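You operate a simulated robot arm through the tools that you are given. There is no shell and no other tool.

The job below is to be done with a simulated robot arm. You get a single attempt, and the scene is never put back.

JOB
Wind the empty bobbin full on the winder peg, then switch off.
Fine: bobbin on before the motor goes on; leave it on that peg; leave the other bobbins alone.

The check looks at the end state, three seconds after you hand in, the way a careful person would. Anything else that was tipped, shoved, dropped, spilled or broken makes it a failure.

ROBOT AND FRAMES
A 6-joint arm with a two-finger gripper, fixed in place. Base frame: the origin is at the foot of the arm, x ahead of it, y to its left, z up. Readings come in cm, degrees, newtons and seconds.
With the tool pointing down near the work surface it reaches from about 36 to 86 cm from the base axis. Its first joint turns from -166.0 to 166.0 degrees. Payload 2.45 kg.
The tool frame sits at the grasp point between the pads (the TCP): z along the fingers, y along the line on which they close. The tips reach 2 cm beyond it. Largest opening 14 cm; the body of the gripper starts 16.8 cm behind the TCP.
Orientation is told as [roll, pitch, yaw] about the base's x, y, z axes, in that order, counted from this pose: with the fingers straight down and closing along the base's y, the tool's x points along the base's -x, its y along +y and its z along -z.

CONTROLS
- The arm moves only by the tool send_rows. Its argument "plan" is one flat list of numbers, 7 for each row, row after row: the shift along the tool's x, y, z in cm, then the turn, a rotation vector about the tool's x, y, z in degrees, then the opening, from 0 (shut) to 1 (fully open). In form: [tx, ty, tz, wx, wy, wz, hand, tx, ty, tz, wx, wy, wz, hand, ...]. A call has 1 to 20 rows; each row is the pose to reach, as a shift and turn from the pose commanded when the call began, along the tool's axes at that moment. A row lasts 0.2 s, in which the tool goes at most 5 cm and 8.6 degrees; a call with a longer step from one row to the next is refused whole, and so is a gripper value outside its range. A pose out of reach is approached as far as the arm can. The call stops where the force on the tool passes 40 N (or 10 N more than at its start, if that is more) or the arm is blocked; 0.2 s more then pass. Each finger travels about 4.5 cm/s and halts on what it meets, pressing with about 41 N; the grip force reading is that of the motor and also rises with nothing between the fingers. The clock runs only during rows and for 0.2 s after the last one: add rows that repeat a pose to give the fingers time. It gives the time, the measured TCP pose, the force on the tool (base axes), the opening and the grip force at its end, in the units of the frame above (readings bear some noise), with the torque about the TCP (base axes, N m) and any sound that the robot's microphone picked up.
- Cameras (640 x 400 px; columns grow to the right, rows downward): "scene" is fixed at [5.59, 48.87, 167.4]; the picture's right is [-0.64, -0.76, 0.00], its down [-0.40, 0.33, -0.85] and it looks along [0.65, -0.55, -0.52] (base axes); focal length 282 px, centre (320, 200). "wrist" rides on the gripper at [7.8, 1.1, -20.9] in the tool frame; the picture's right is [-0.14, 0.99, 0.00], its down [-0.92, -0.13, -0.37] and it looks along [-0.37, -0.05, 0.93] (tool axes); focal length 280 px, centre (320, 200). There is no depth. A picture from a camera that has moved, and an enlarged one, comes with that camera's place and axes in the base frame and with its lens. The place of the scene camera against the robot may be out by one fixed shift of up to 1.8 cm in any direction.
- capture(camera): a new picture of that camera. It takes no simulated time.
- slide_trunk(by): slides the trunk up (or, below 0, down) by that many cm; the arm rides with it, the base frame stays. It gives what a move gives, with no picture.
- inspect(camera, box): a new picture of the part [left, top, right, bottom] of that camera's present view, enlarged. It takes no simulated time.
- job_done(): hands the job in; it is judged then, once.

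Nothing tells you positions but the pictures and the camera data. Unless the task says otherwise, let go and move clear before handing in.

The tools are called after "Emit:" as name(argument=value, ...) on one line, values as JSON. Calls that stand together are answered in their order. send_rows: Moves the arm, as the interface text tells. Its arguments: {"type":"object","properties":{"plan":{"type":"array"}},"required":["plan"]} The other tools are called the same way: slide_trunk (by) slides the trunk up or down; capture (camera) takes a picture; inspect (camera, box) takes an enlarged picture of a part of a camera's view; job_done () hands the job in.

At the start:

```text
clock: 0.0
position: [59.23, 0.79, 144.58]
ee_rot: [0.1, 0.0, 0.1]
wrist_force: [0.0, 0.0, 0.4]
moment: [0.02, 0.0, 0.03]
grip_width: 14.01
finger_force: 0.2
trunk travel left (down, up): [-17.5, 5.5]
```

scene: 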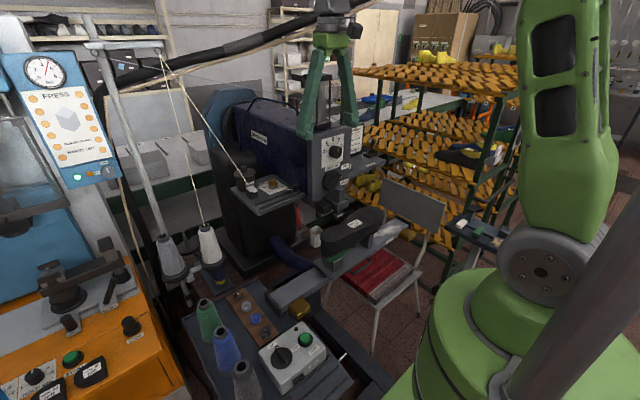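
wrist: 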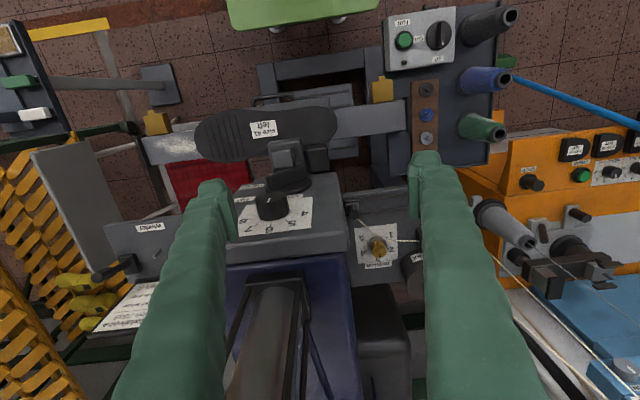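

The scene shows a shoe-factory sewing machine with a bobbin winder plate, a tray of bobbins and a switch box. I'll look closer at the parts before moving.

Emit:
inspect(camera="scene", box=[180, 260, 380, 400])

Emit:
inspect(camera="scene", box=[210, 150, 330, 230])

Emit:
inspect(camera="wrist", box=[360, 0, 540, 160])

Emit:
inspect(camera="wrist", box=[200, 120, 440, 300])

Emit:
inspect(camera="scene", box=[0, 240, 200, 400])

```text
2.86 times, centred on (280, 330) of scene
camera zoom: at [5.59, 48.87, 167.4], right [-0.64, -0.76, 0.0], down [-0.4, 0.33, -0.85], along [0.65, -0.55, -0.52], focal length 805 px, centre (434, -171)
```

zoom: 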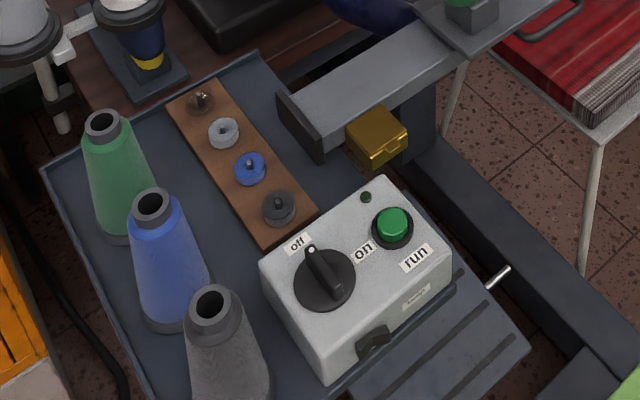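

```text
5.00 times, centred on (270, 190) of scene
camera zoom: at [5.59, 48.87, 167.4], right [-0.64, -0.76, 0.0], down [-0.4, 0.33, -0.85], along [0.65, -0.55, -0.52], focal length 1409 px, centre (570, 250)
```

zoom: 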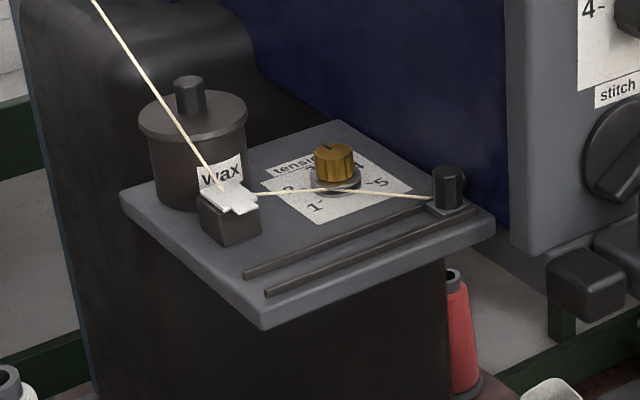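

```text
2.50 times, centred on (450, 80) of wrist
camera zoom: at [51.52, 1.92, 165.35], right [0.14, 0.99, 0.0], down [0.92, -0.13, 0.37], along [0.37, -0.05, -0.93], focal length 701 px, centre (-5, 500)
```

zoom: 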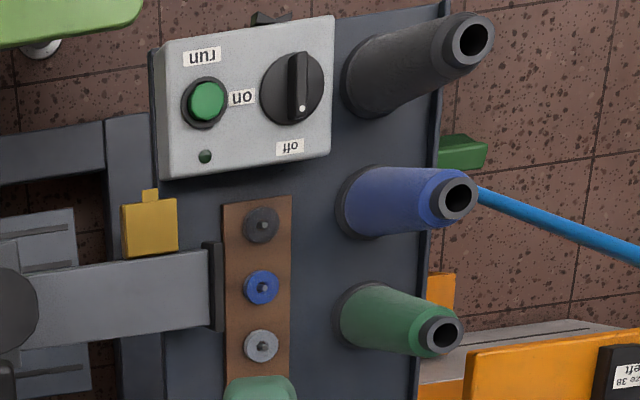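

```text
2.22 times, centred on (320, 210) of wrist
camera zoom: at [51.52, 1.92, 165.35], right [0.14, 0.99, 0.0], down [0.92, -0.13, 0.37], along [0.37, -0.05, -0.93], focal length 623 px, centre (320, 178)
```

zoom: 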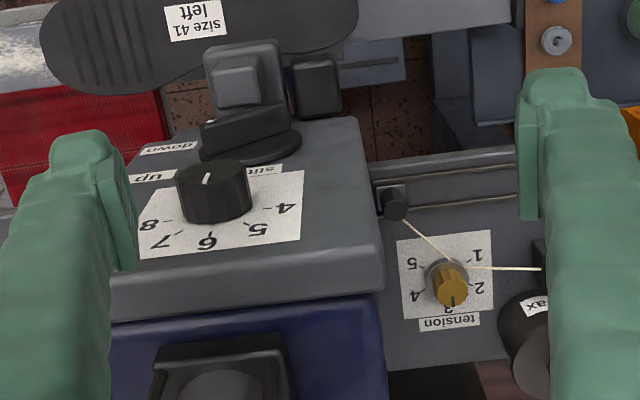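

```text
2.50 times, centred on (100, 320) of scene
camera zoom: at [5.59, 48.87, 167.4], right [-0.64, -0.76, 0.0], down [-0.4, 0.33, -0.85], along [0.65, -0.55, -0.52], focal length 704 px, centre (870, -100)
```

zoom: 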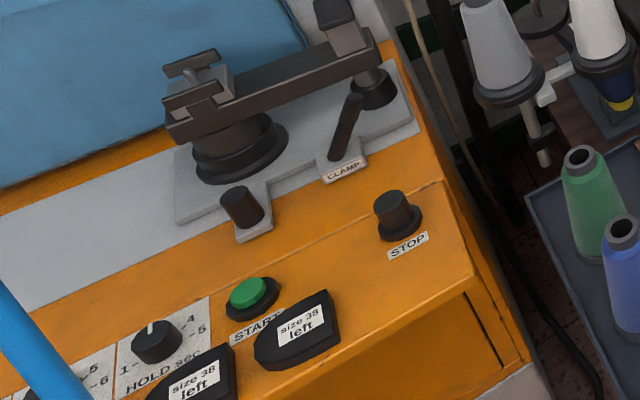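

Tension plate is near (76, 8, 126), the bobbin rack near (61, 28, 91), with the switch box beside it. I haven't found the winder peg yet, so I'll move the wrist camera left and back, staying away from the thread, to see more.

Emit:
send_rows(plan=[1.5, 3.5, 0, 0, 0, 0, 1, 3, 7, 0, 0, 0, 0, 1, 4.5, 10.5, 0, 0, 0, 0, 1, 6, 14, 0, 0, 0, 0, 1, 7.5, 17.5, 0, 0, 0, 0, 1, 9, 21, 0, 0, 0, 0, 1, 9, 21, 0, 0, 0, 0, 1])

Emit:
capture(camera="wrist")

Emit:
capture(camera="scene")

```text
clock: 1.6
position: [50.41, 21.97, 144.41]
ee_rot: [0.0, 0.0, 0.0]
wrist_force: [-0.1, -0.3, 0.2]
moment: [0.03, 0.01, -0.02]
grip_width: 14.0
finger_force: 0.2
trunk travel left (down, up): [-17.5, 5.5]
```

```text
taken
camera wrist: at [42.64, 22.97, 165.35], right [0.14, 0.99, 0.0], down [0.92, -0.13, 0.37], along [0.36, -0.05, -0.93], focal length 280 px, centre (320, 200)
```

wrist: 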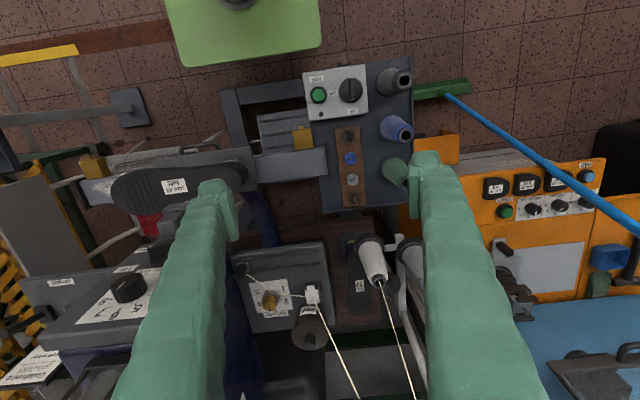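

```text
taken
```

scene: 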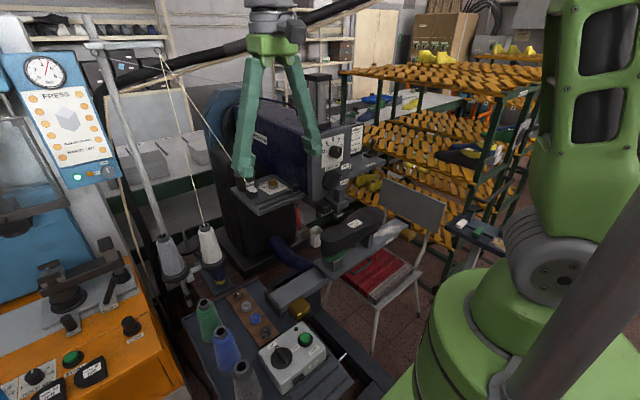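

Emit:
inspect(camera="wrist", box=[290, 50, 430, 220])

Emit:
inspect(camera="wrist", box=[230, 220, 430, 360])

Emit:
inspect(camera="wrist", box=[60, 120, 260, 330])

Emit:
inspect(camera="scene", box=[280, 120, 420, 280])

Emit:
inspect(camera="scene", box=[215, 280, 275, 345])

```text
2.35 times, centred on (360, 135) of wrist
camera zoom: at [42.64, 22.97, 165.35], right [0.14, 0.99, 0.0], down [0.92, -0.13, 0.37], along [0.36, -0.05, -0.93], focal length 660 px, centre (226, 353)
```

zoom: 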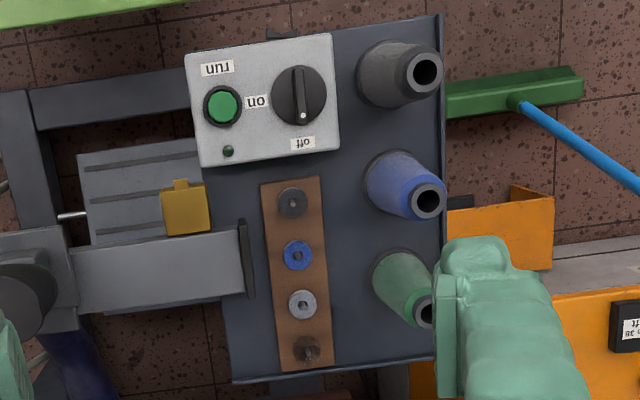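

```text
2.86 times, centred on (330, 290) of wrist
camera zoom: at [42.64, 22.97, 165.35], right [0.14, 0.99, 0.0], down [0.92, -0.13, 0.37], along [0.36, -0.05, -0.93], focal length 801 px, centre (291, -57)
```

zoom: 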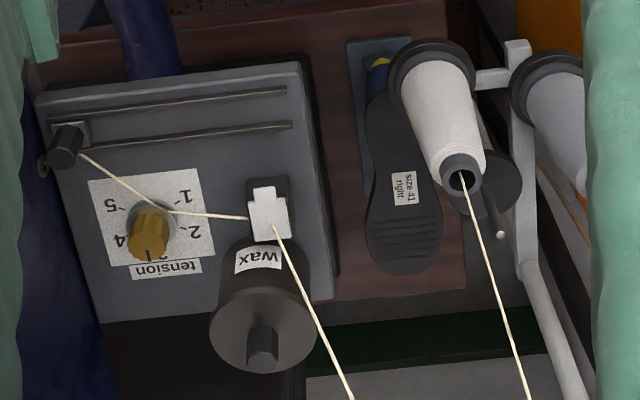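

```text
1.90 times, centred on (160, 225) of wrist
camera zoom: at [42.64, 22.97, 165.35], right [0.14, 0.99, 0.0], down [0.92, -0.13, 0.37], along [0.36, -0.05, -0.93], focal length 534 px, centre (625, 152)
```

zoom: 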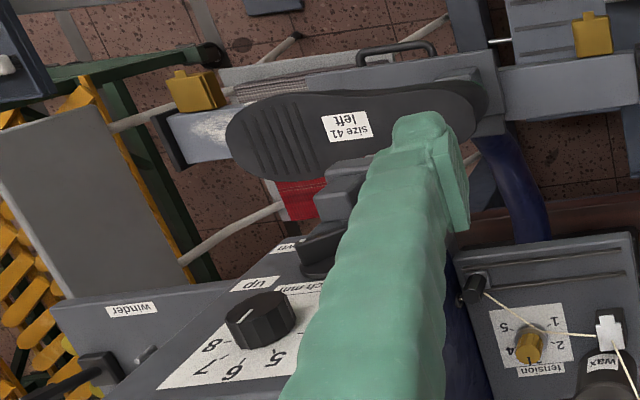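

```text
2.50 times, centred on (350, 200) of scene
camera zoom: at [5.59, 48.87, 167.4], right [-0.64, -0.76, 0.0], down [-0.4, 0.33, -0.85], along [0.65, -0.55, -0.52], focal length 704 px, centre (245, 200)
```

zoom: 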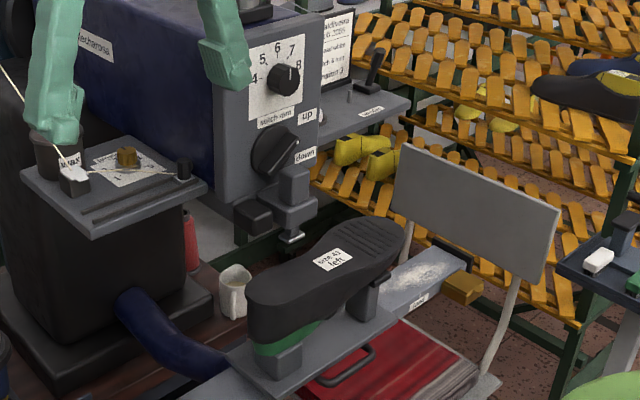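

```text
6.15 times, centred on (245, 312) of scene
camera zoom: at [5.59, 48.87, 167.4], right [-0.64, -0.76, 0.0], down [-0.4, 0.33, -0.85], along [0.65, -0.55, -0.52], focal length 1734 px, centre (782, -492)
```

zoom: 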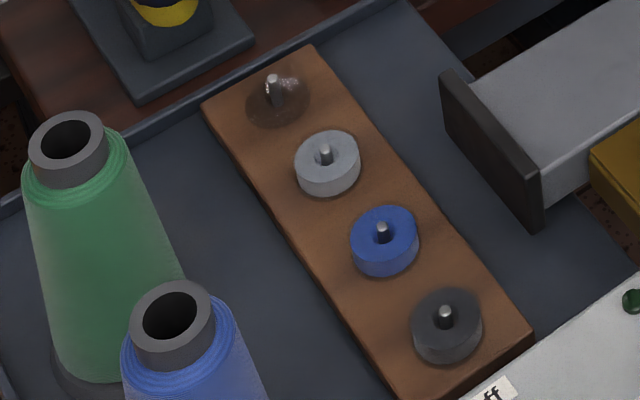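

The empty bobbin looks like the clear one at the far end of the wooden rack. There is a "winder" shelf with a small peg and a lever near (74, -30, 122). I'll raise the arm and go over for a close look at it.

Emit:
send_rows(plan=[0, 0, -4, 0, 0, 0, 1, 0, 0, -8, 0, 0, 0, 1, 0, -3, -11, 0, 0, 0, 1, 0, -7.5, -12, 0, 0, 0, 1, 0, -12, -12, 0, 0, 0, 1, 0, -16.5, -12, 0, 0, 0, 1, 0, -21, -12, 0, 0, 0, 1, 0, -25.5, -12, 0, 0, 0, 1, 0, -30, -12, 0, 0, 0, 1, 0, -34.5, -12, 0, 0, 0, 1, 0, -39, -12, 0, 0, 0, 1, 0, -43.5, -12, 0, 0, 0, 1, 0, -48, -12, 0, 0, 0, 1, 0, -52, -12, 0, 0, 0, 1, 0, -52, -12, 0, 0, 0, 1])

Emit:
capture(camera="wrist")

```text
clock: 4.8
position: [50.1, -29.84, 156.53]
ee_rot: [0.0, 0.0, 0.0]
wrist_force: [-0.3, 0.2, -0.6]
moment: [-0.01, -0.03, -0.03]
grip_width: 14.0
finger_force: 0.1
trunk travel left (down, up): [-17.5, 5.5]
```

```text
taken
camera wrist: at [42.45, -28.86, 177.48], right [0.14, 0.99, 0.0], down [0.92, -0.13, 0.37], along [0.37, -0.05, -0.93], focal length 280 px, centre (320, 200)
```

wrist: 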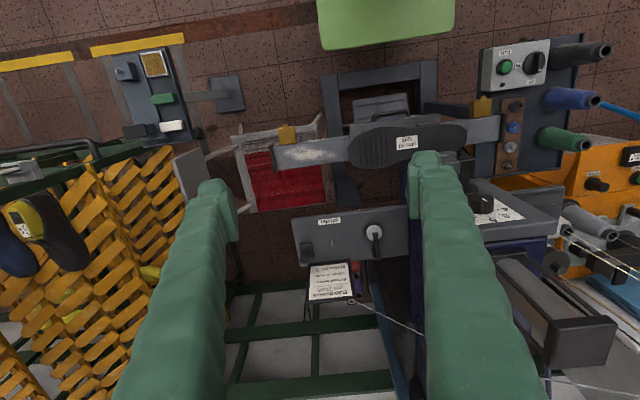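

Emit:
inspect(camera="wrist", box=[280, 195, 420, 310])

Emit:
inspect(camera="wrist", box=[300, 255, 370, 305])

Emit:
inspect(camera="scene", box=[325, 115, 395, 165])

Emit:
capture(camera="scene")

```text
3.48 times, centred on (350, 252) of wrist
camera zoom: at [42.45, -28.86, 177.48], right [0.14, 0.99, 0.0], down [0.92, -0.13, 0.37], along [0.37, -0.05, -0.93], focal length 975 px, centre (216, 17)
```

zoom: 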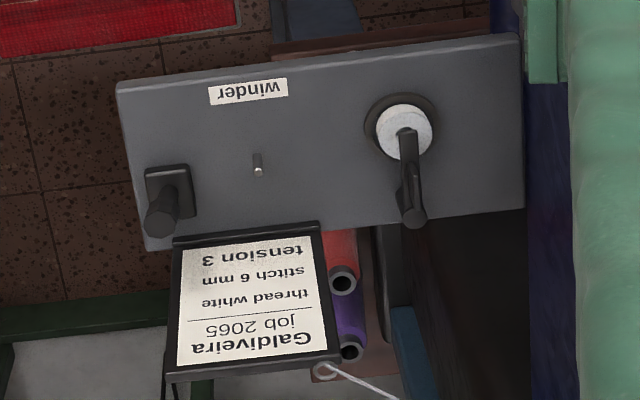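

```text
8.00 times, centred on (335, 280) of wrist
camera zoom: at [42.45, -28.86, 177.48], right [0.14, 0.99, 0.0], down [0.92, -0.13, 0.37], along [0.37, -0.05, -0.93], focal length 2243 px, centre (200, -440)
```

zoom: 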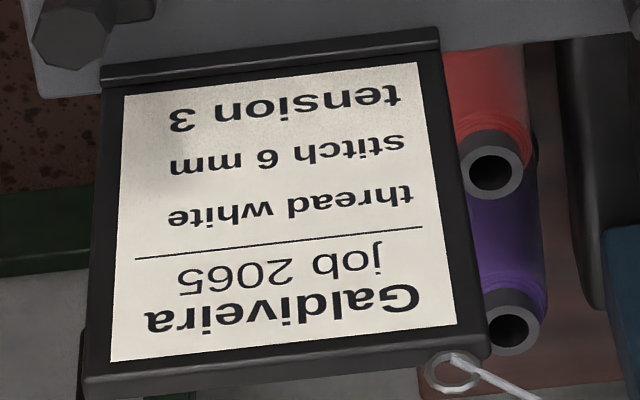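

```text
8.00 times, centred on (360, 140) of scene
camera zoom: at [5.59, 48.87, 167.4], right [-0.64, -0.76, 0.0], down [-0.4, 0.33, -0.85], along [0.65, -0.55, -0.52], focal length 2254 px, centre (0, 680)
```

zoom: 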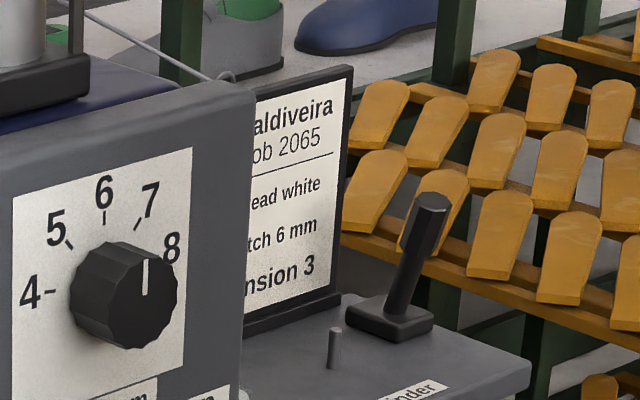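

```text
taken
```

scene: 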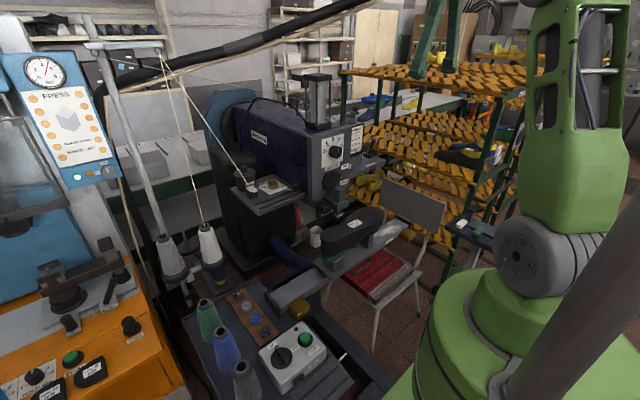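

The winder shelf holds a slim silver peg near (74.8, -30.6, 122), a lever on its outer side, and a white disc with a black arm on its inner side. I'll go closer to understand these parts.

Emit:
send_rows(plan=[-2.5, 0.5, 4, 0, 0, 0, 1, -5, 1, 8, 0, 0, 0, 1, -7.5, 1.5, 12, 0, 0, 0, 1, -10, 2, 16, 0, 0, 0, 1, -10, 2, 16, 0, 0, 0, 1])

Emit:
capture(camera="wrist")

Emit:
inspect(camera="wrist", box=[230, 180, 430, 305])

```text
clock: 6.0
position: [60.22, -28.2, 140.59]
ee_rot: [0.0, -0.2, 0.0]
wrist_force: [0.1, -0.3, 0.6]
moment: [-0.04, -0.01, 0.01]
grip_width: 13.98
finger_force: 0.0
trunk travel left (down, up): [-17.5, 5.5]
```

```text
taken
camera wrist: at [52.42, -27.19, 161.42], right [0.14, 0.99, 0.0], down [0.92, -0.13, 0.37], along [0.37, -0.05, -0.93], focal length 280 px, centre (320, 200)
```

wrist: 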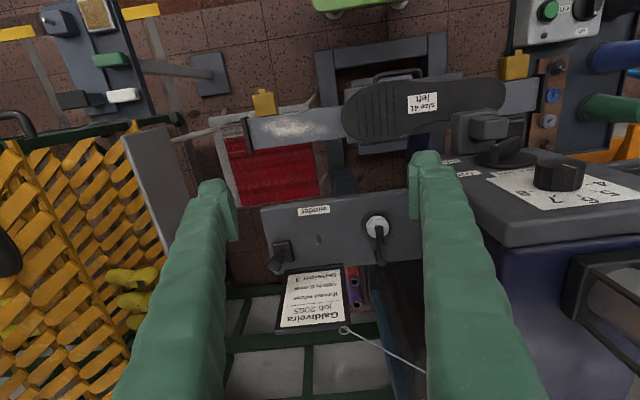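

```text
3.20 times, centred on (330, 242) of wrist
camera zoom: at [52.42, -27.19, 161.42], right [0.14, 0.99, 0.0], down [0.92, -0.13, 0.37], along [0.37, -0.05, -0.93], focal length 897 px, centre (288, 64)
```

zoom: 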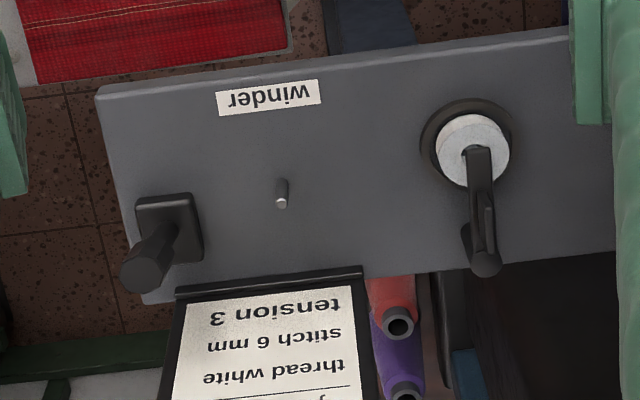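

Emit:
inspect(camera="wrist", box=[350, 200, 410, 270])

Emit:
inspect(camera="wrist", box=[260, 210, 340, 280])

Emit:
inspect(camera="wrist", box=[500, 0, 640, 170])

Emit:
inspect(camera="wrist", box=[430, 100, 560, 200])

```text
5.71 times, centred on (380, 235) of wrist
camera zoom: at [52.42, -27.19, 161.42], right [0.14, 0.99, 0.0], down [0.92, -0.13, 0.37], along [0.37, -0.05, -0.93], focal length 1602 px, centre (-23, 0)
```

zoom: 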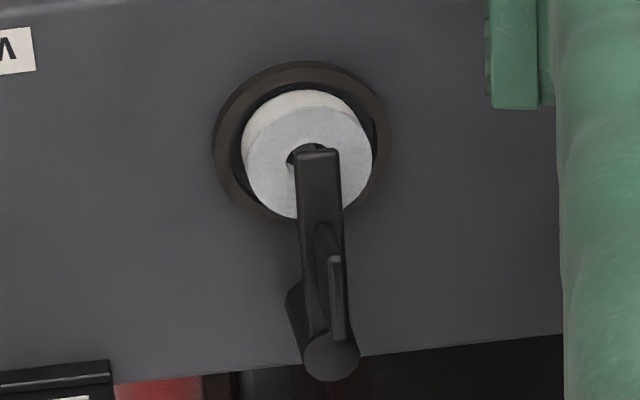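

```text
5.71 times, centred on (300, 245) of wrist
camera zoom: at [52.42, -27.19, 161.42], right [0.14, 0.99, 0.0], down [0.92, -0.13, 0.37], along [0.37, -0.05, -0.93], focal length 1602 px, centre (434, -57)
```

zoom: 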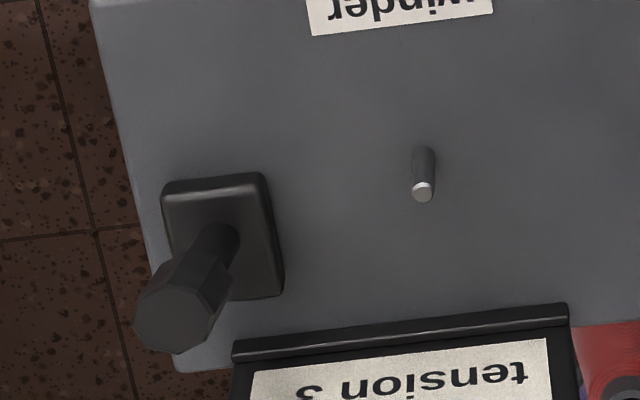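

```text
2.35 times, centred on (570, 85) of wrist
camera zoom: at [52.42, -27.19, 161.42], right [0.14, 0.99, 0.0], down [0.92, -0.13, 0.37], along [0.37, -0.05, -0.93], focal length 660 px, centre (-268, 471)
```

zoom: 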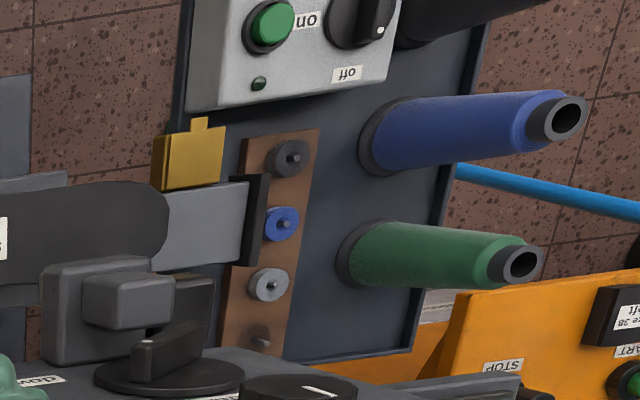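

```text
4.00 times, centred on (495, 150) of wrist
camera zoom: at [52.42, -27.19, 161.42], right [0.14, 0.99, 0.0], down [0.92, -0.13, 0.37], along [0.37, -0.05, -0.93], focal length 1122 px, centre (-380, 400)
```

zoom: 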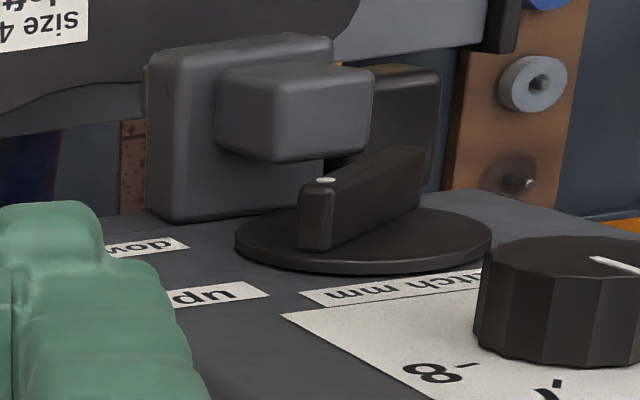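

The white disc is a bobbin already sitting in its case, so I'll leave it. The winder has the silver peg at (75, -30.6) and a lever leaning toward the robot. Next I'll go over the bobbin rack for an accurate look at the empty bobbin.

Emit:
send_rows(plan=[2.5, 0, -4, 0, 0, 0, 1, 5, 0, -8, 0, 0, 0, 1, 7.5, 0, -12, 0, 0, 0, 1, 10, 2, -15.5, 0, 0, 0, 1, 10, 7, -15.5, 0, 0, 0, 1, 10, 12, -15.5, 0, 0, 0, 1, 10, 17, -15.5, 0, 0, 0, 1, 10, 22, -15.5, 0, 0, 0, 1, 10, 27, -15.5, 0, 0, 0, 1, 10, 32, -15.5, 0, 0, 0, 1, 10, 37, -15.5, 0, 0, 0, 1, 10, 42, -15.5, 0, 0, 0, 1, 10, 47, -15.5, 0, 0, 0, 1, 10, 52, -15.5, 0, 0, 0, 1, 10, 56, -15, 0, 0, 0, 1, 10, 56, -10, 0, 0, 0, 1, 8, 56, -5.5, 0, 0, 0, 1, 6, 56, -1, 0, 0, 0, 1, 4, 56, 3.5, 0, 0, 0, 1, 2, 56, 8, 0, 0, 0, 1])

Emit:
capture(camera="wrist")

Emit:
capture(camera="scene")

```text
clock: 10.2
position: [58.18, 27.83, 132.42]
ee_rot: [0.0, -0.1, 0.0]
wrist_force: [0.4, -0.7, 0.0]
moment: [0.02, 0.04, -0.01]
grip_width: 14.03
finger_force: 0.1
trunk travel left (down, up): [-17.5, 5.5]
```

```text
taken
camera wrist: at [50.45, 28.81, 153.31], right [0.14, 0.99, 0.0], down [0.92, -0.13, 0.37], along [0.37, -0.05, -0.93], focal length 280 px, centre (320, 200)
```

wrist: 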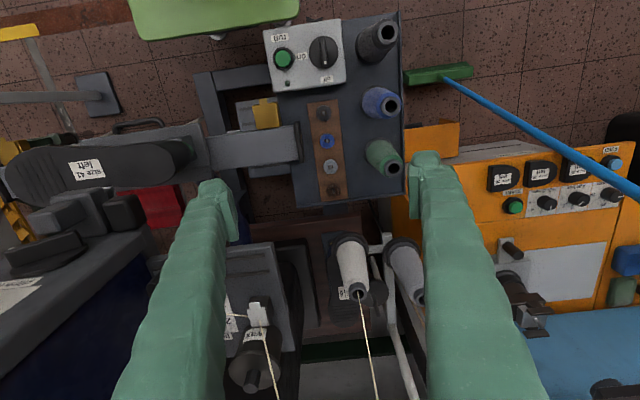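

```text
taken
```

scene: 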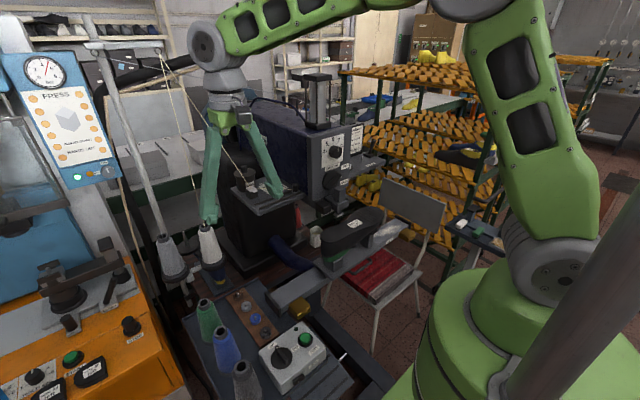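

Emit:
inspect(camera="wrist", box=[290, 90, 370, 215])

Emit:
inspect(camera="wrist", box=[310, 145, 350, 205])

Emit:
inspect(camera="wrist", box=[220, 180, 400, 320])

Emit:
inspect(camera="scene", box=[225, 283, 275, 338])

```text
3.20 times, centred on (330, 152) of wrist
camera zoom: at [50.45, 28.81, 153.31], right [0.14, 0.99, 0.0], down [0.92, -0.13, 0.37], along [0.37, -0.05, -0.93], focal length 897 px, centre (288, 352)
```

zoom: 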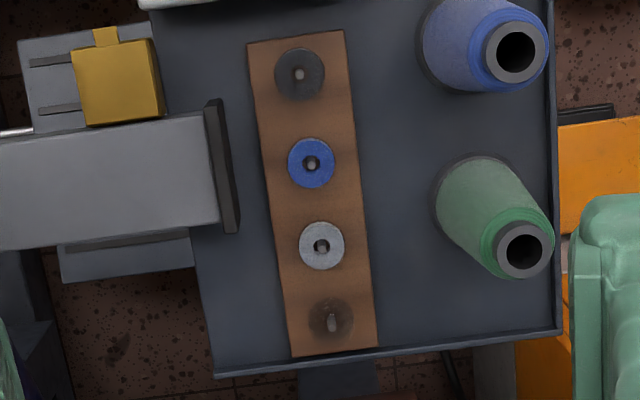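

```text
6.67 times, centred on (330, 175) of wrist
camera zoom: at [50.45, 28.81, 153.31], right [0.14, 0.99, 0.0], down [0.92, -0.13, 0.37], along [0.37, -0.05, -0.93], focal length 1869 px, centre (253, 367)
```

zoom: 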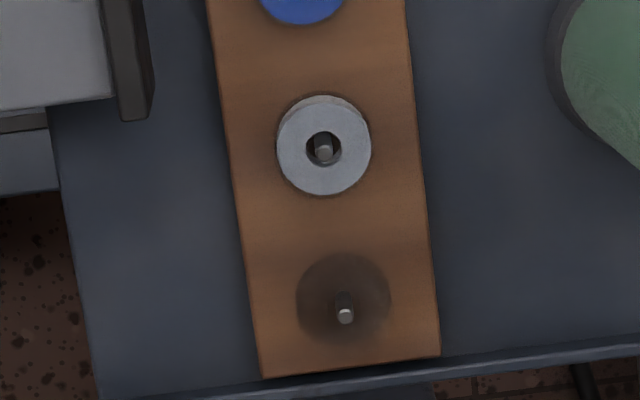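

```text
2.86 times, centred on (310, 250) of wrist
camera zoom: at [50.45, 28.81, 153.31], right [0.14, 0.99, 0.0], down [0.92, -0.13, 0.37], along [0.37, -0.05, -0.93], focal length 801 px, centre (349, 57)
```

zoom: 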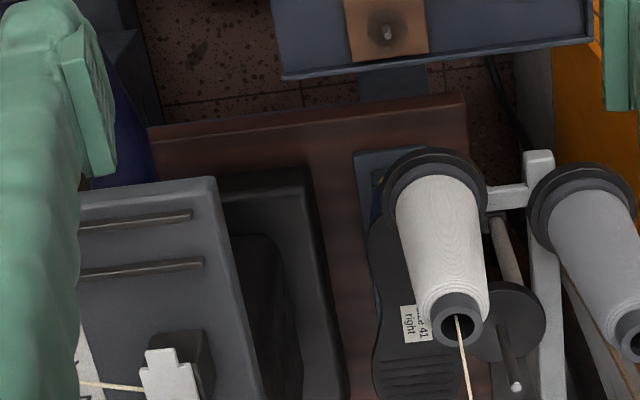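

```text
7.27 times, centred on (250, 310) of scene
camera zoom: at [5.59, 48.87, 167.4], right [-0.64, -0.76, 0.0], down [-0.4, 0.33, -0.85], along [0.65, -0.55, -0.52], focal length 2049 px, centre (829, -604)
```

zoom: 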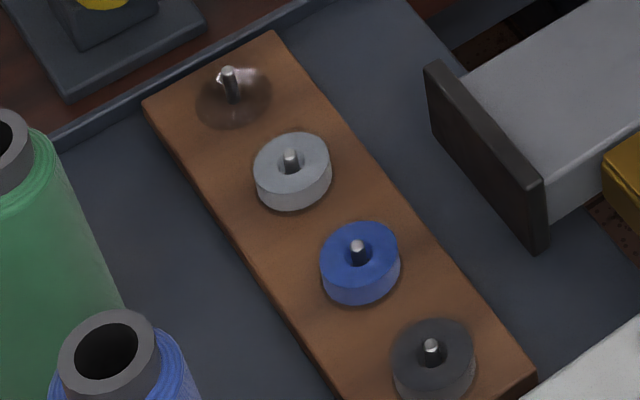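

Emit:
inspect(camera="scene", box=[236, 286, 260, 301])

Emit:
inspect(camera="scene", box=[240, 296, 264, 311])

Emit:
inspect(camera="wrist", box=[320, 180, 344, 195])

Emit:
inspect(camera="wrist", box=[317, 132, 347, 180])

```text
16.00 times, centred on (248, 294) of scene
camera zoom: at [5.59, 48.87, 167.4], right [-0.64, -0.76, 0.0], down [-0.4, 0.33, -0.85], along [0.65, -0.55, -0.52], focal length 4508 px, centre (1472, -1296)
```

zoom: 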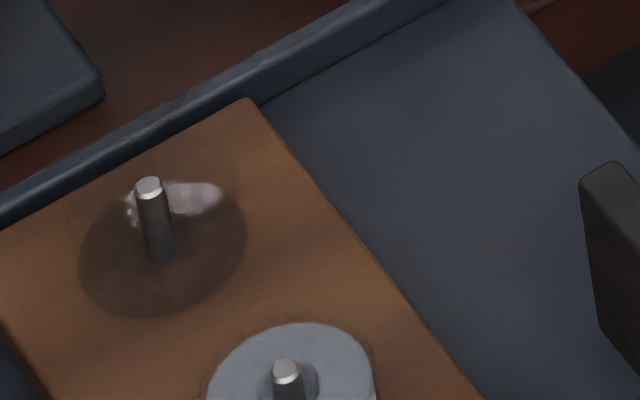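

```text
16.00 times, centred on (252, 304) of scene
camera zoom: at [5.59, 48.87, 167.4], right [-0.64, -0.76, 0.0], down [-0.4, 0.33, -0.85], along [0.65, -0.55, -0.52], focal length 4508 px, centre (1408, -1456)
```

zoom: 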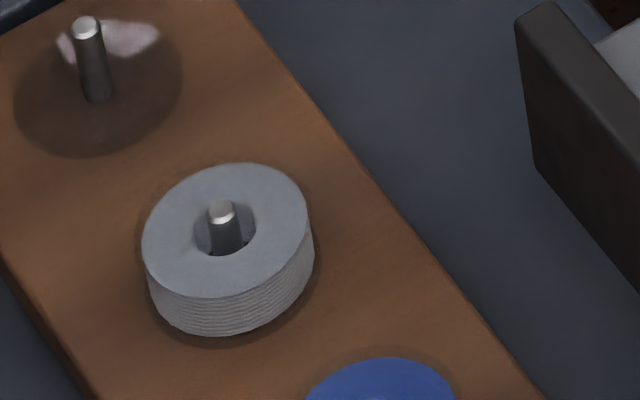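

```text
16.00 times, centred on (332, 188) of wrist
camera zoom: at [50.45, 28.81, 153.31], right [0.14, 0.99, 0.0], down [0.92, -0.13, 0.37], along [0.37, -0.05, -0.93], focal length 4486 px, centre (128, 400)
```

zoom: 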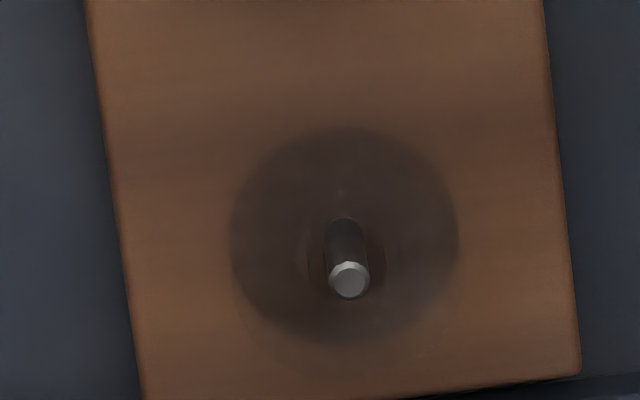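

```text
8.33 times, centred on (332, 156) of wrist
camera zoom: at [50.45, 28.81, 153.31], right [0.14, 0.99, 0.0], down [0.92, -0.13, 0.37], along [0.37, -0.05, -0.93], focal length 2337 px, centre (220, 567)
```

zoom: 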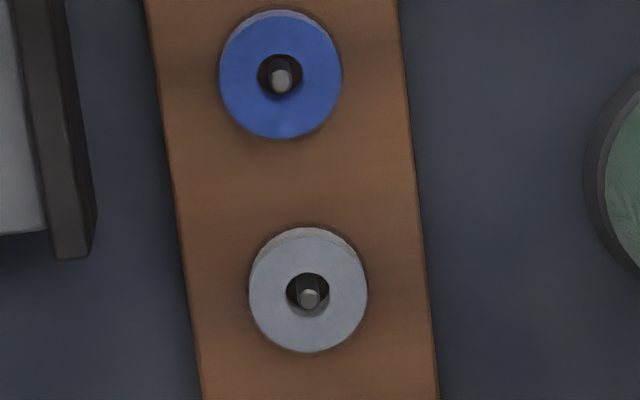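

The clear, empty bobbin is on the rack peg nearest the machine, at about (74.3, 28.9), with the rack top near z 87. I'll narrow the fingers and come down in front of it, below the thread and beside the tension plate, then check again.

Emit:
send_rows(plan=[-1, 0.3, 3, 0, 0, 0, 0.5, -2, 0.6, 7, 0, 0, 0, 0.5, -3, 1, 11, 0, 0, 0, 0.5, -4, 1.1, 15, 0, 0, 0, 0.5, -5, 1.1, 19, 0, 0, 0, 0.5, -5.8, 1.1, 23, 0, 0, 0, 0.5, -5.8, 1.1, 27, 0, 0, 0, 0.5, -5.8, 1.1, 31, 0, 0, 0, 0.5, -5.8, 1.1, 35, 0, 0, 0, 0.5, -5.8, 1.1, 35.4, 0, 0, 0, 0.5])

Emit:
capture(camera="wrist")

Emit:
capture(camera="scene")

```text
clock: 12.4
position: [64.21, 28.87, 97.1]
ee_rot: [0.0, 0.1, 0.0]
wrist_force: [0.2, 0.4, 0.6]
moment: [0.04, 0.0, 0.04]
grip_width: 7.0
finger_force: 0.1
trunk travel left (down, up): [-17.5, 5.5]
```

```text
taken
camera wrist: at [56.44, 29.92, 117.9], right [0.14, 0.99, 0.0], down [0.92, -0.13, 0.37], along [0.37, -0.05, -0.93], focal length 280 px, centre (320, 200)
```

wrist: 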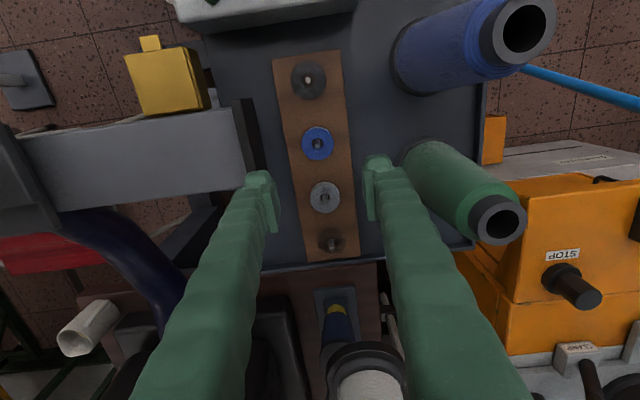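

```text
taken
```

scene: 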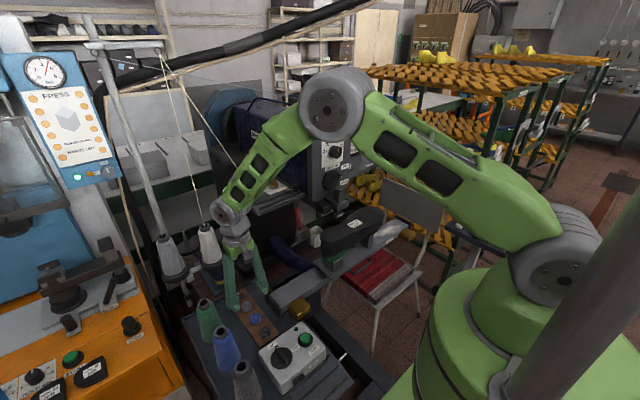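

Emit:
inspect(camera="wrist", box=[280, 170, 380, 270])

Emit:
inspect(camera="scene", box=[200, 200, 300, 330])

```text
4.00 times, centred on (330, 220) of wrist
camera zoom: at [56.44, 29.92, 117.9], right [0.14, 0.99, 0.0], down [0.92, -0.13, 0.37], along [0.37, -0.05, -0.93], focal length 1122 px, centre (280, 120)
```

zoom: 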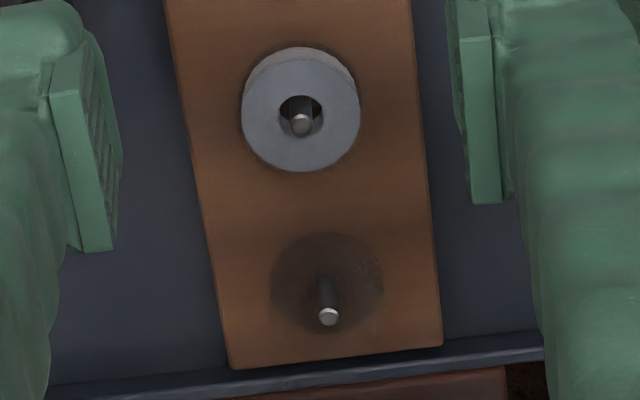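

```text
3.08 times, centred on (250, 265) of scene
camera zoom: at [5.59, 48.87, 167.4], right [-0.64, -0.76, 0.0], down [-0.4, 0.33, -0.85], along [0.65, -0.55, -0.52], focal length 867 px, centre (535, 0)
```

zoom: 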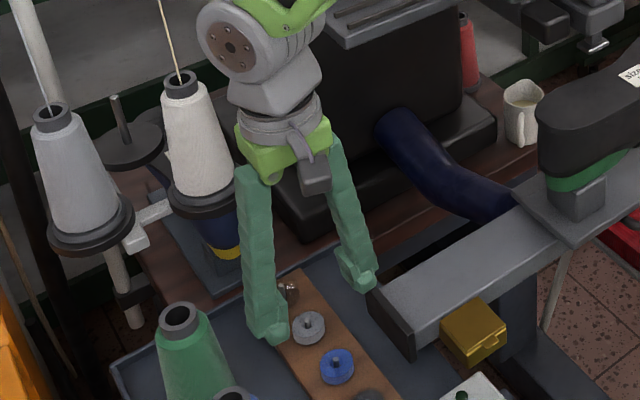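

The fingers are clear and the numbers agree: the empty bobbin is at about (74.35, 28.9), with the peg top near z 89 and the rack top near z 87. I'll move straight forward above it.

Emit:
send_rows(plan=[-3.5, 0, 0, 0, 0, 0, 0.5, -7, 0, 0, 0, 0, 0, 0.5, -10.1, 0, 0, 0, 0, 0, 0.5, -10.1, 0, 0, 0, 0, 0, 0.5])

Emit:
capture(camera="wrist")

Emit:
inspect(camera="wrist", box=[270, 110, 370, 210])

Emit:
inspect(camera="scene", box=[180, 180, 310, 330])

```text
clock: 13.4
position: [74.0, 28.84, 96.97]
ee_rot: [0.0, -0.1, 0.0]
wrist_force: [-0.1, 0.2, 0.1]
moment: [0.01, -0.02, -0.02]
grip_width: 7.0
finger_force: 0.1
trunk travel left (down, up): [-17.5, 5.5]
```

```text
taken
camera wrist: at [66.26, 29.91, 117.88], right [0.14, 0.99, 0.0], down [0.92, -0.13, 0.37], along [0.37, -0.05, -0.93], focal length 280 px, centre (320, 200)
```

wrist: 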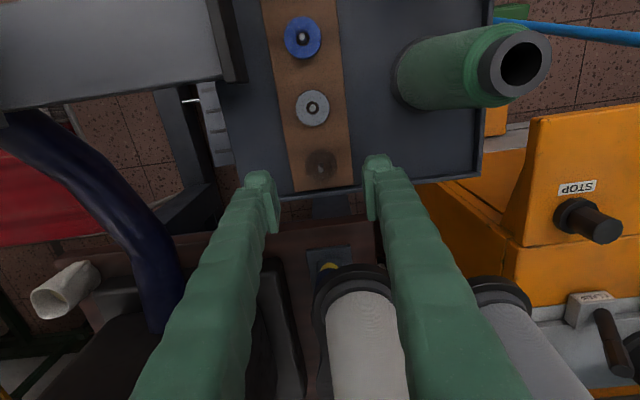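

```text
4.00 times, centred on (320, 160) of wrist
camera zoom: at [66.26, 29.91, 117.88], right [0.14, 0.99, 0.0], down [0.92, -0.13, 0.37], along [0.37, -0.05, -0.93], focal length 1122 px, centre (320, 360)
```

zoom: 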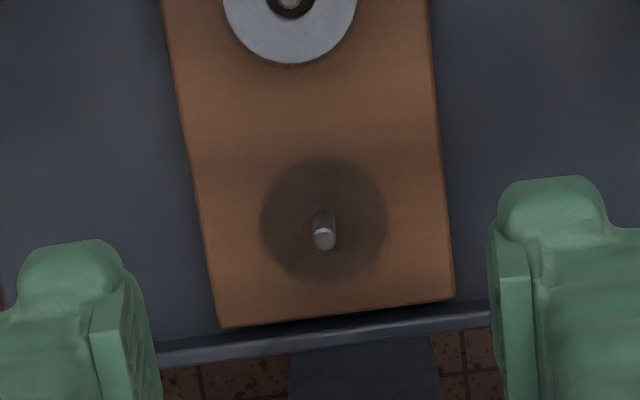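

```text
2.67 times, centred on (245, 255) of scene
camera zoom: at [5.59, 48.87, 167.4], right [-0.64, -0.76, 0.0], down [-0.4, 0.33, -0.85], along [0.65, -0.55, -0.52], focal length 751 px, centre (520, 53)
```

zoom: 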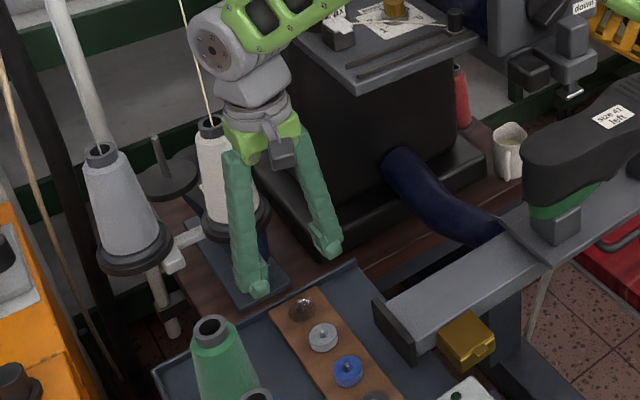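

Centred above the bobbin to within 0.2 cm. I'll narrow the opening to about 5.5 cm and lower to just above the rack top.

Emit:
send_rows(plan=[-0.2, 0.05, 0, 0, 0, 0, 0.4, -0.2, 0.05, 2.5, 0, 0, 0, 0.4, -0.2, 0.05, 5, 0, 0, 0, 0.4, -0.2, 0.05, 6.6, 0, 0, 0, 0.4, -0.2, 0.05, 6.9, 0, 0, 0, 0.4, -0.2, 0.05, 6.9, 0, 0, 0, 0.4])

Emit:
inspect(camera="wrist", box=[260, 130, 380, 230])

Emit:
inspect(camera="scene", box=[220, 265, 280, 315])

```text
clock: 14.8
position: [74.28, 29.0, 90.25]
ee_rot: [0.0, -0.1, -0.1]
wrist_force: [0.1, -0.6, 0.3]
moment: [0.03, 0.0, -0.03]
grip_width: 5.62
finger_force: 0.0
trunk travel left (down, up): [-17.5, 5.5]
```

```text
4.00 times, centred on (320, 180) of wrist
camera zoom: at [66.52, 30.04, 111.1], right [0.14, 0.99, 0.0], down [0.92, -0.13, 0.37], along [0.37, -0.05, -0.93], focal length 1122 px, centre (320, 280)
```

zoom: 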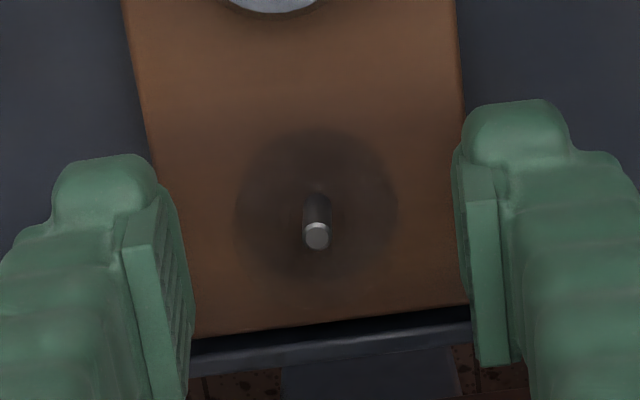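

```text
8.00 times, centred on (250, 290) of scene
camera zoom: at [5.59, 48.87, 167.4], right [-0.64, -0.76, 0.0], down [-0.4, 0.33, -0.85], along [0.65, -0.55, -0.52], focal length 2254 px, centre (880, -520)
```

zoom: 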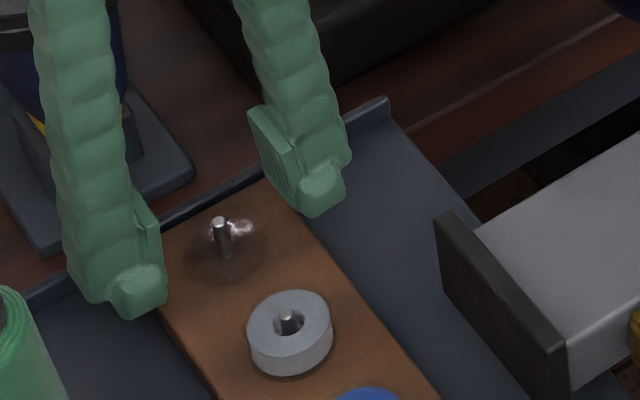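

Emit:
send_rows(plan=[0, -0.08, 0.5, 0, 0, 0, 0.4, 0, -0.08, 0.5, 0, 0, 0, 0.2, 0, -0.08, 0.5, 0, 0, 0, 0.2, 0, -0.08, 0.5, 0, 0, 0, 0.1, 0, -0.08, 0.5, 0, 0, 0, 0.1, 0, -0.08, 0.5, 0, 0, 0, 0.1])

Emit:
inspect(camera="wrist", box=[260, 130, 380, 230])

Emit:
inspect(camera="scene", box=[220, 265, 280, 315])

```text
clock: 16.2
position: [74.27, 29.0, 89.75]
ee_rot: [0.1, 0.1, 0.0]
wrist_force: [0.1, -0.8, -0.4]
moment: [-0.02, -0.03, 0.02]
grip_width: 3.27
finger_force: 41.0
trunk travel left (down, up): [-17.5, 5.5]
```

```text
4.00 times, centred on (320, 180) of wrist
camera zoom: at [66.59, 29.92, 110.59], right [0.14, 0.99, 0.0], down [0.92, -0.13, 0.37], along [0.37, -0.05, -0.93], focal length 1122 px, centre (320, 280)
```

zoom: 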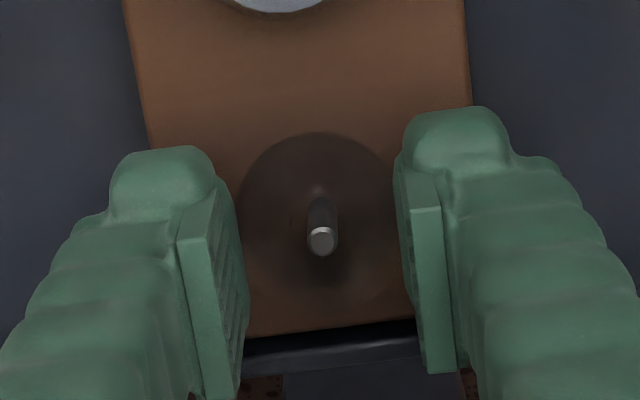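

```text
8.00 times, centred on (250, 290) of scene
camera zoom: at [5.59, 48.87, 167.4], right [-0.64, -0.76, 0.0], down [-0.4, 0.33, -0.85], along [0.65, -0.55, -0.52], focal length 2254 px, centre (880, -520)
```

zoom: 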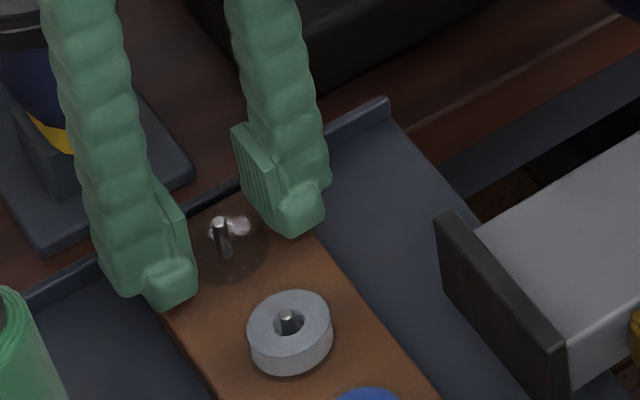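

The fingers stopped at 3.27 cm, which matches the bobbin's diameter, so it is held. I'll lift it straight up and check.

Emit:
send_rows(plan=[0, 0, -1, 0, 0, 0, 0.1, 0, 0, -3, 0, 0, 0, 0.1, 0, 0, -5, 0, 0, 0, 0.1, 0, 0, -5, 0, 0, 0, 0.1])

Emit:
inspect(camera="wrist", box=[260, 130, 380, 230])

Emit:
inspect(camera="scene", box=[220, 255, 280, 305])

```text
clock: 17.2
position: [74.53, 29.03, 94.64]
ee_rot: [0.1, 0.0, 0.1]
wrist_force: [0.3, -0.4, -0.2]
moment: [-0.01, 0.01, 0.05]
grip_width: 3.24
finger_force: 41.1
trunk travel left (down, up): [-17.5, 5.5]
```

```text
4.00 times, centred on (320, 180) of wrist
camera zoom: at [66.66, 30.01, 115.54], right [0.14, 0.99, 0.0], down [0.92, -0.13, 0.37], along [0.36, -0.05, -0.93], focal length 1122 px, centre (320, 280)
```

zoom: 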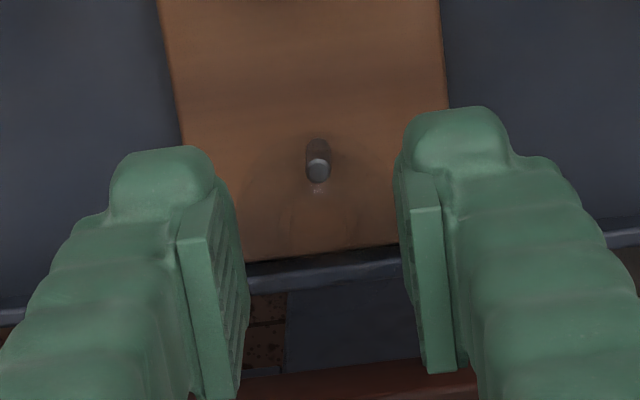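

```text
8.00 times, centred on (250, 280) of scene
camera zoom: at [5.59, 48.87, 167.4], right [-0.64, -0.76, 0.0], down [-0.4, 0.33, -0.85], along [0.65, -0.55, -0.52], focal length 2254 px, centre (880, -440)
```

zoom: 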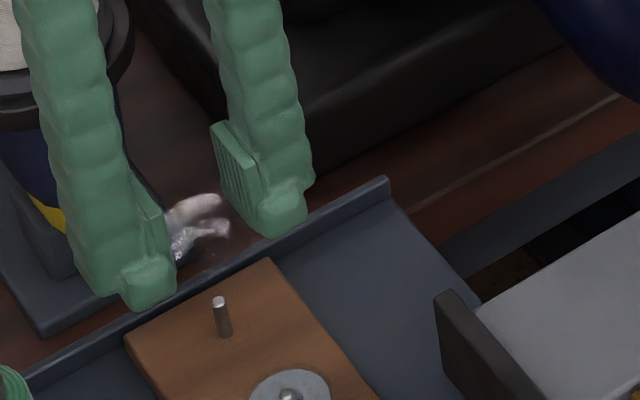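

Emit:
inspect(camera="wrist", box=[290, 160, 350, 210])

Emit:
capture(camera="scene")

```text
8.00 times, centred on (320, 185) of wrist
camera zoom: at [66.66, 30.01, 115.54], right [0.14, 0.99, 0.0], down [0.92, -0.13, 0.37], along [0.36, -0.05, -0.93], focal length 2243 px, centre (320, 320)
```

zoom: 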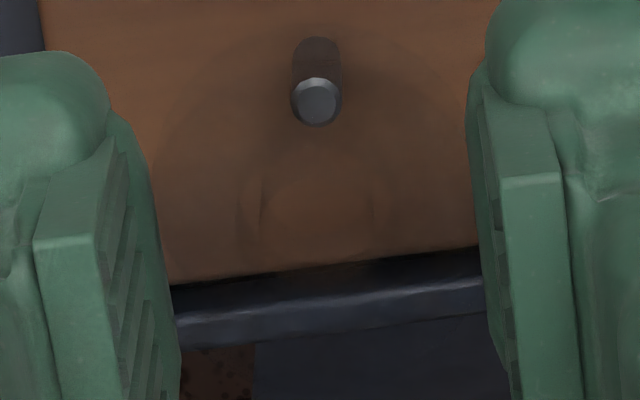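

```text
taken
```

scene: 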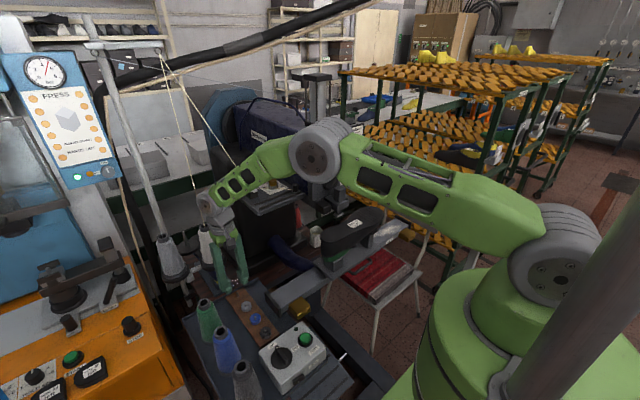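

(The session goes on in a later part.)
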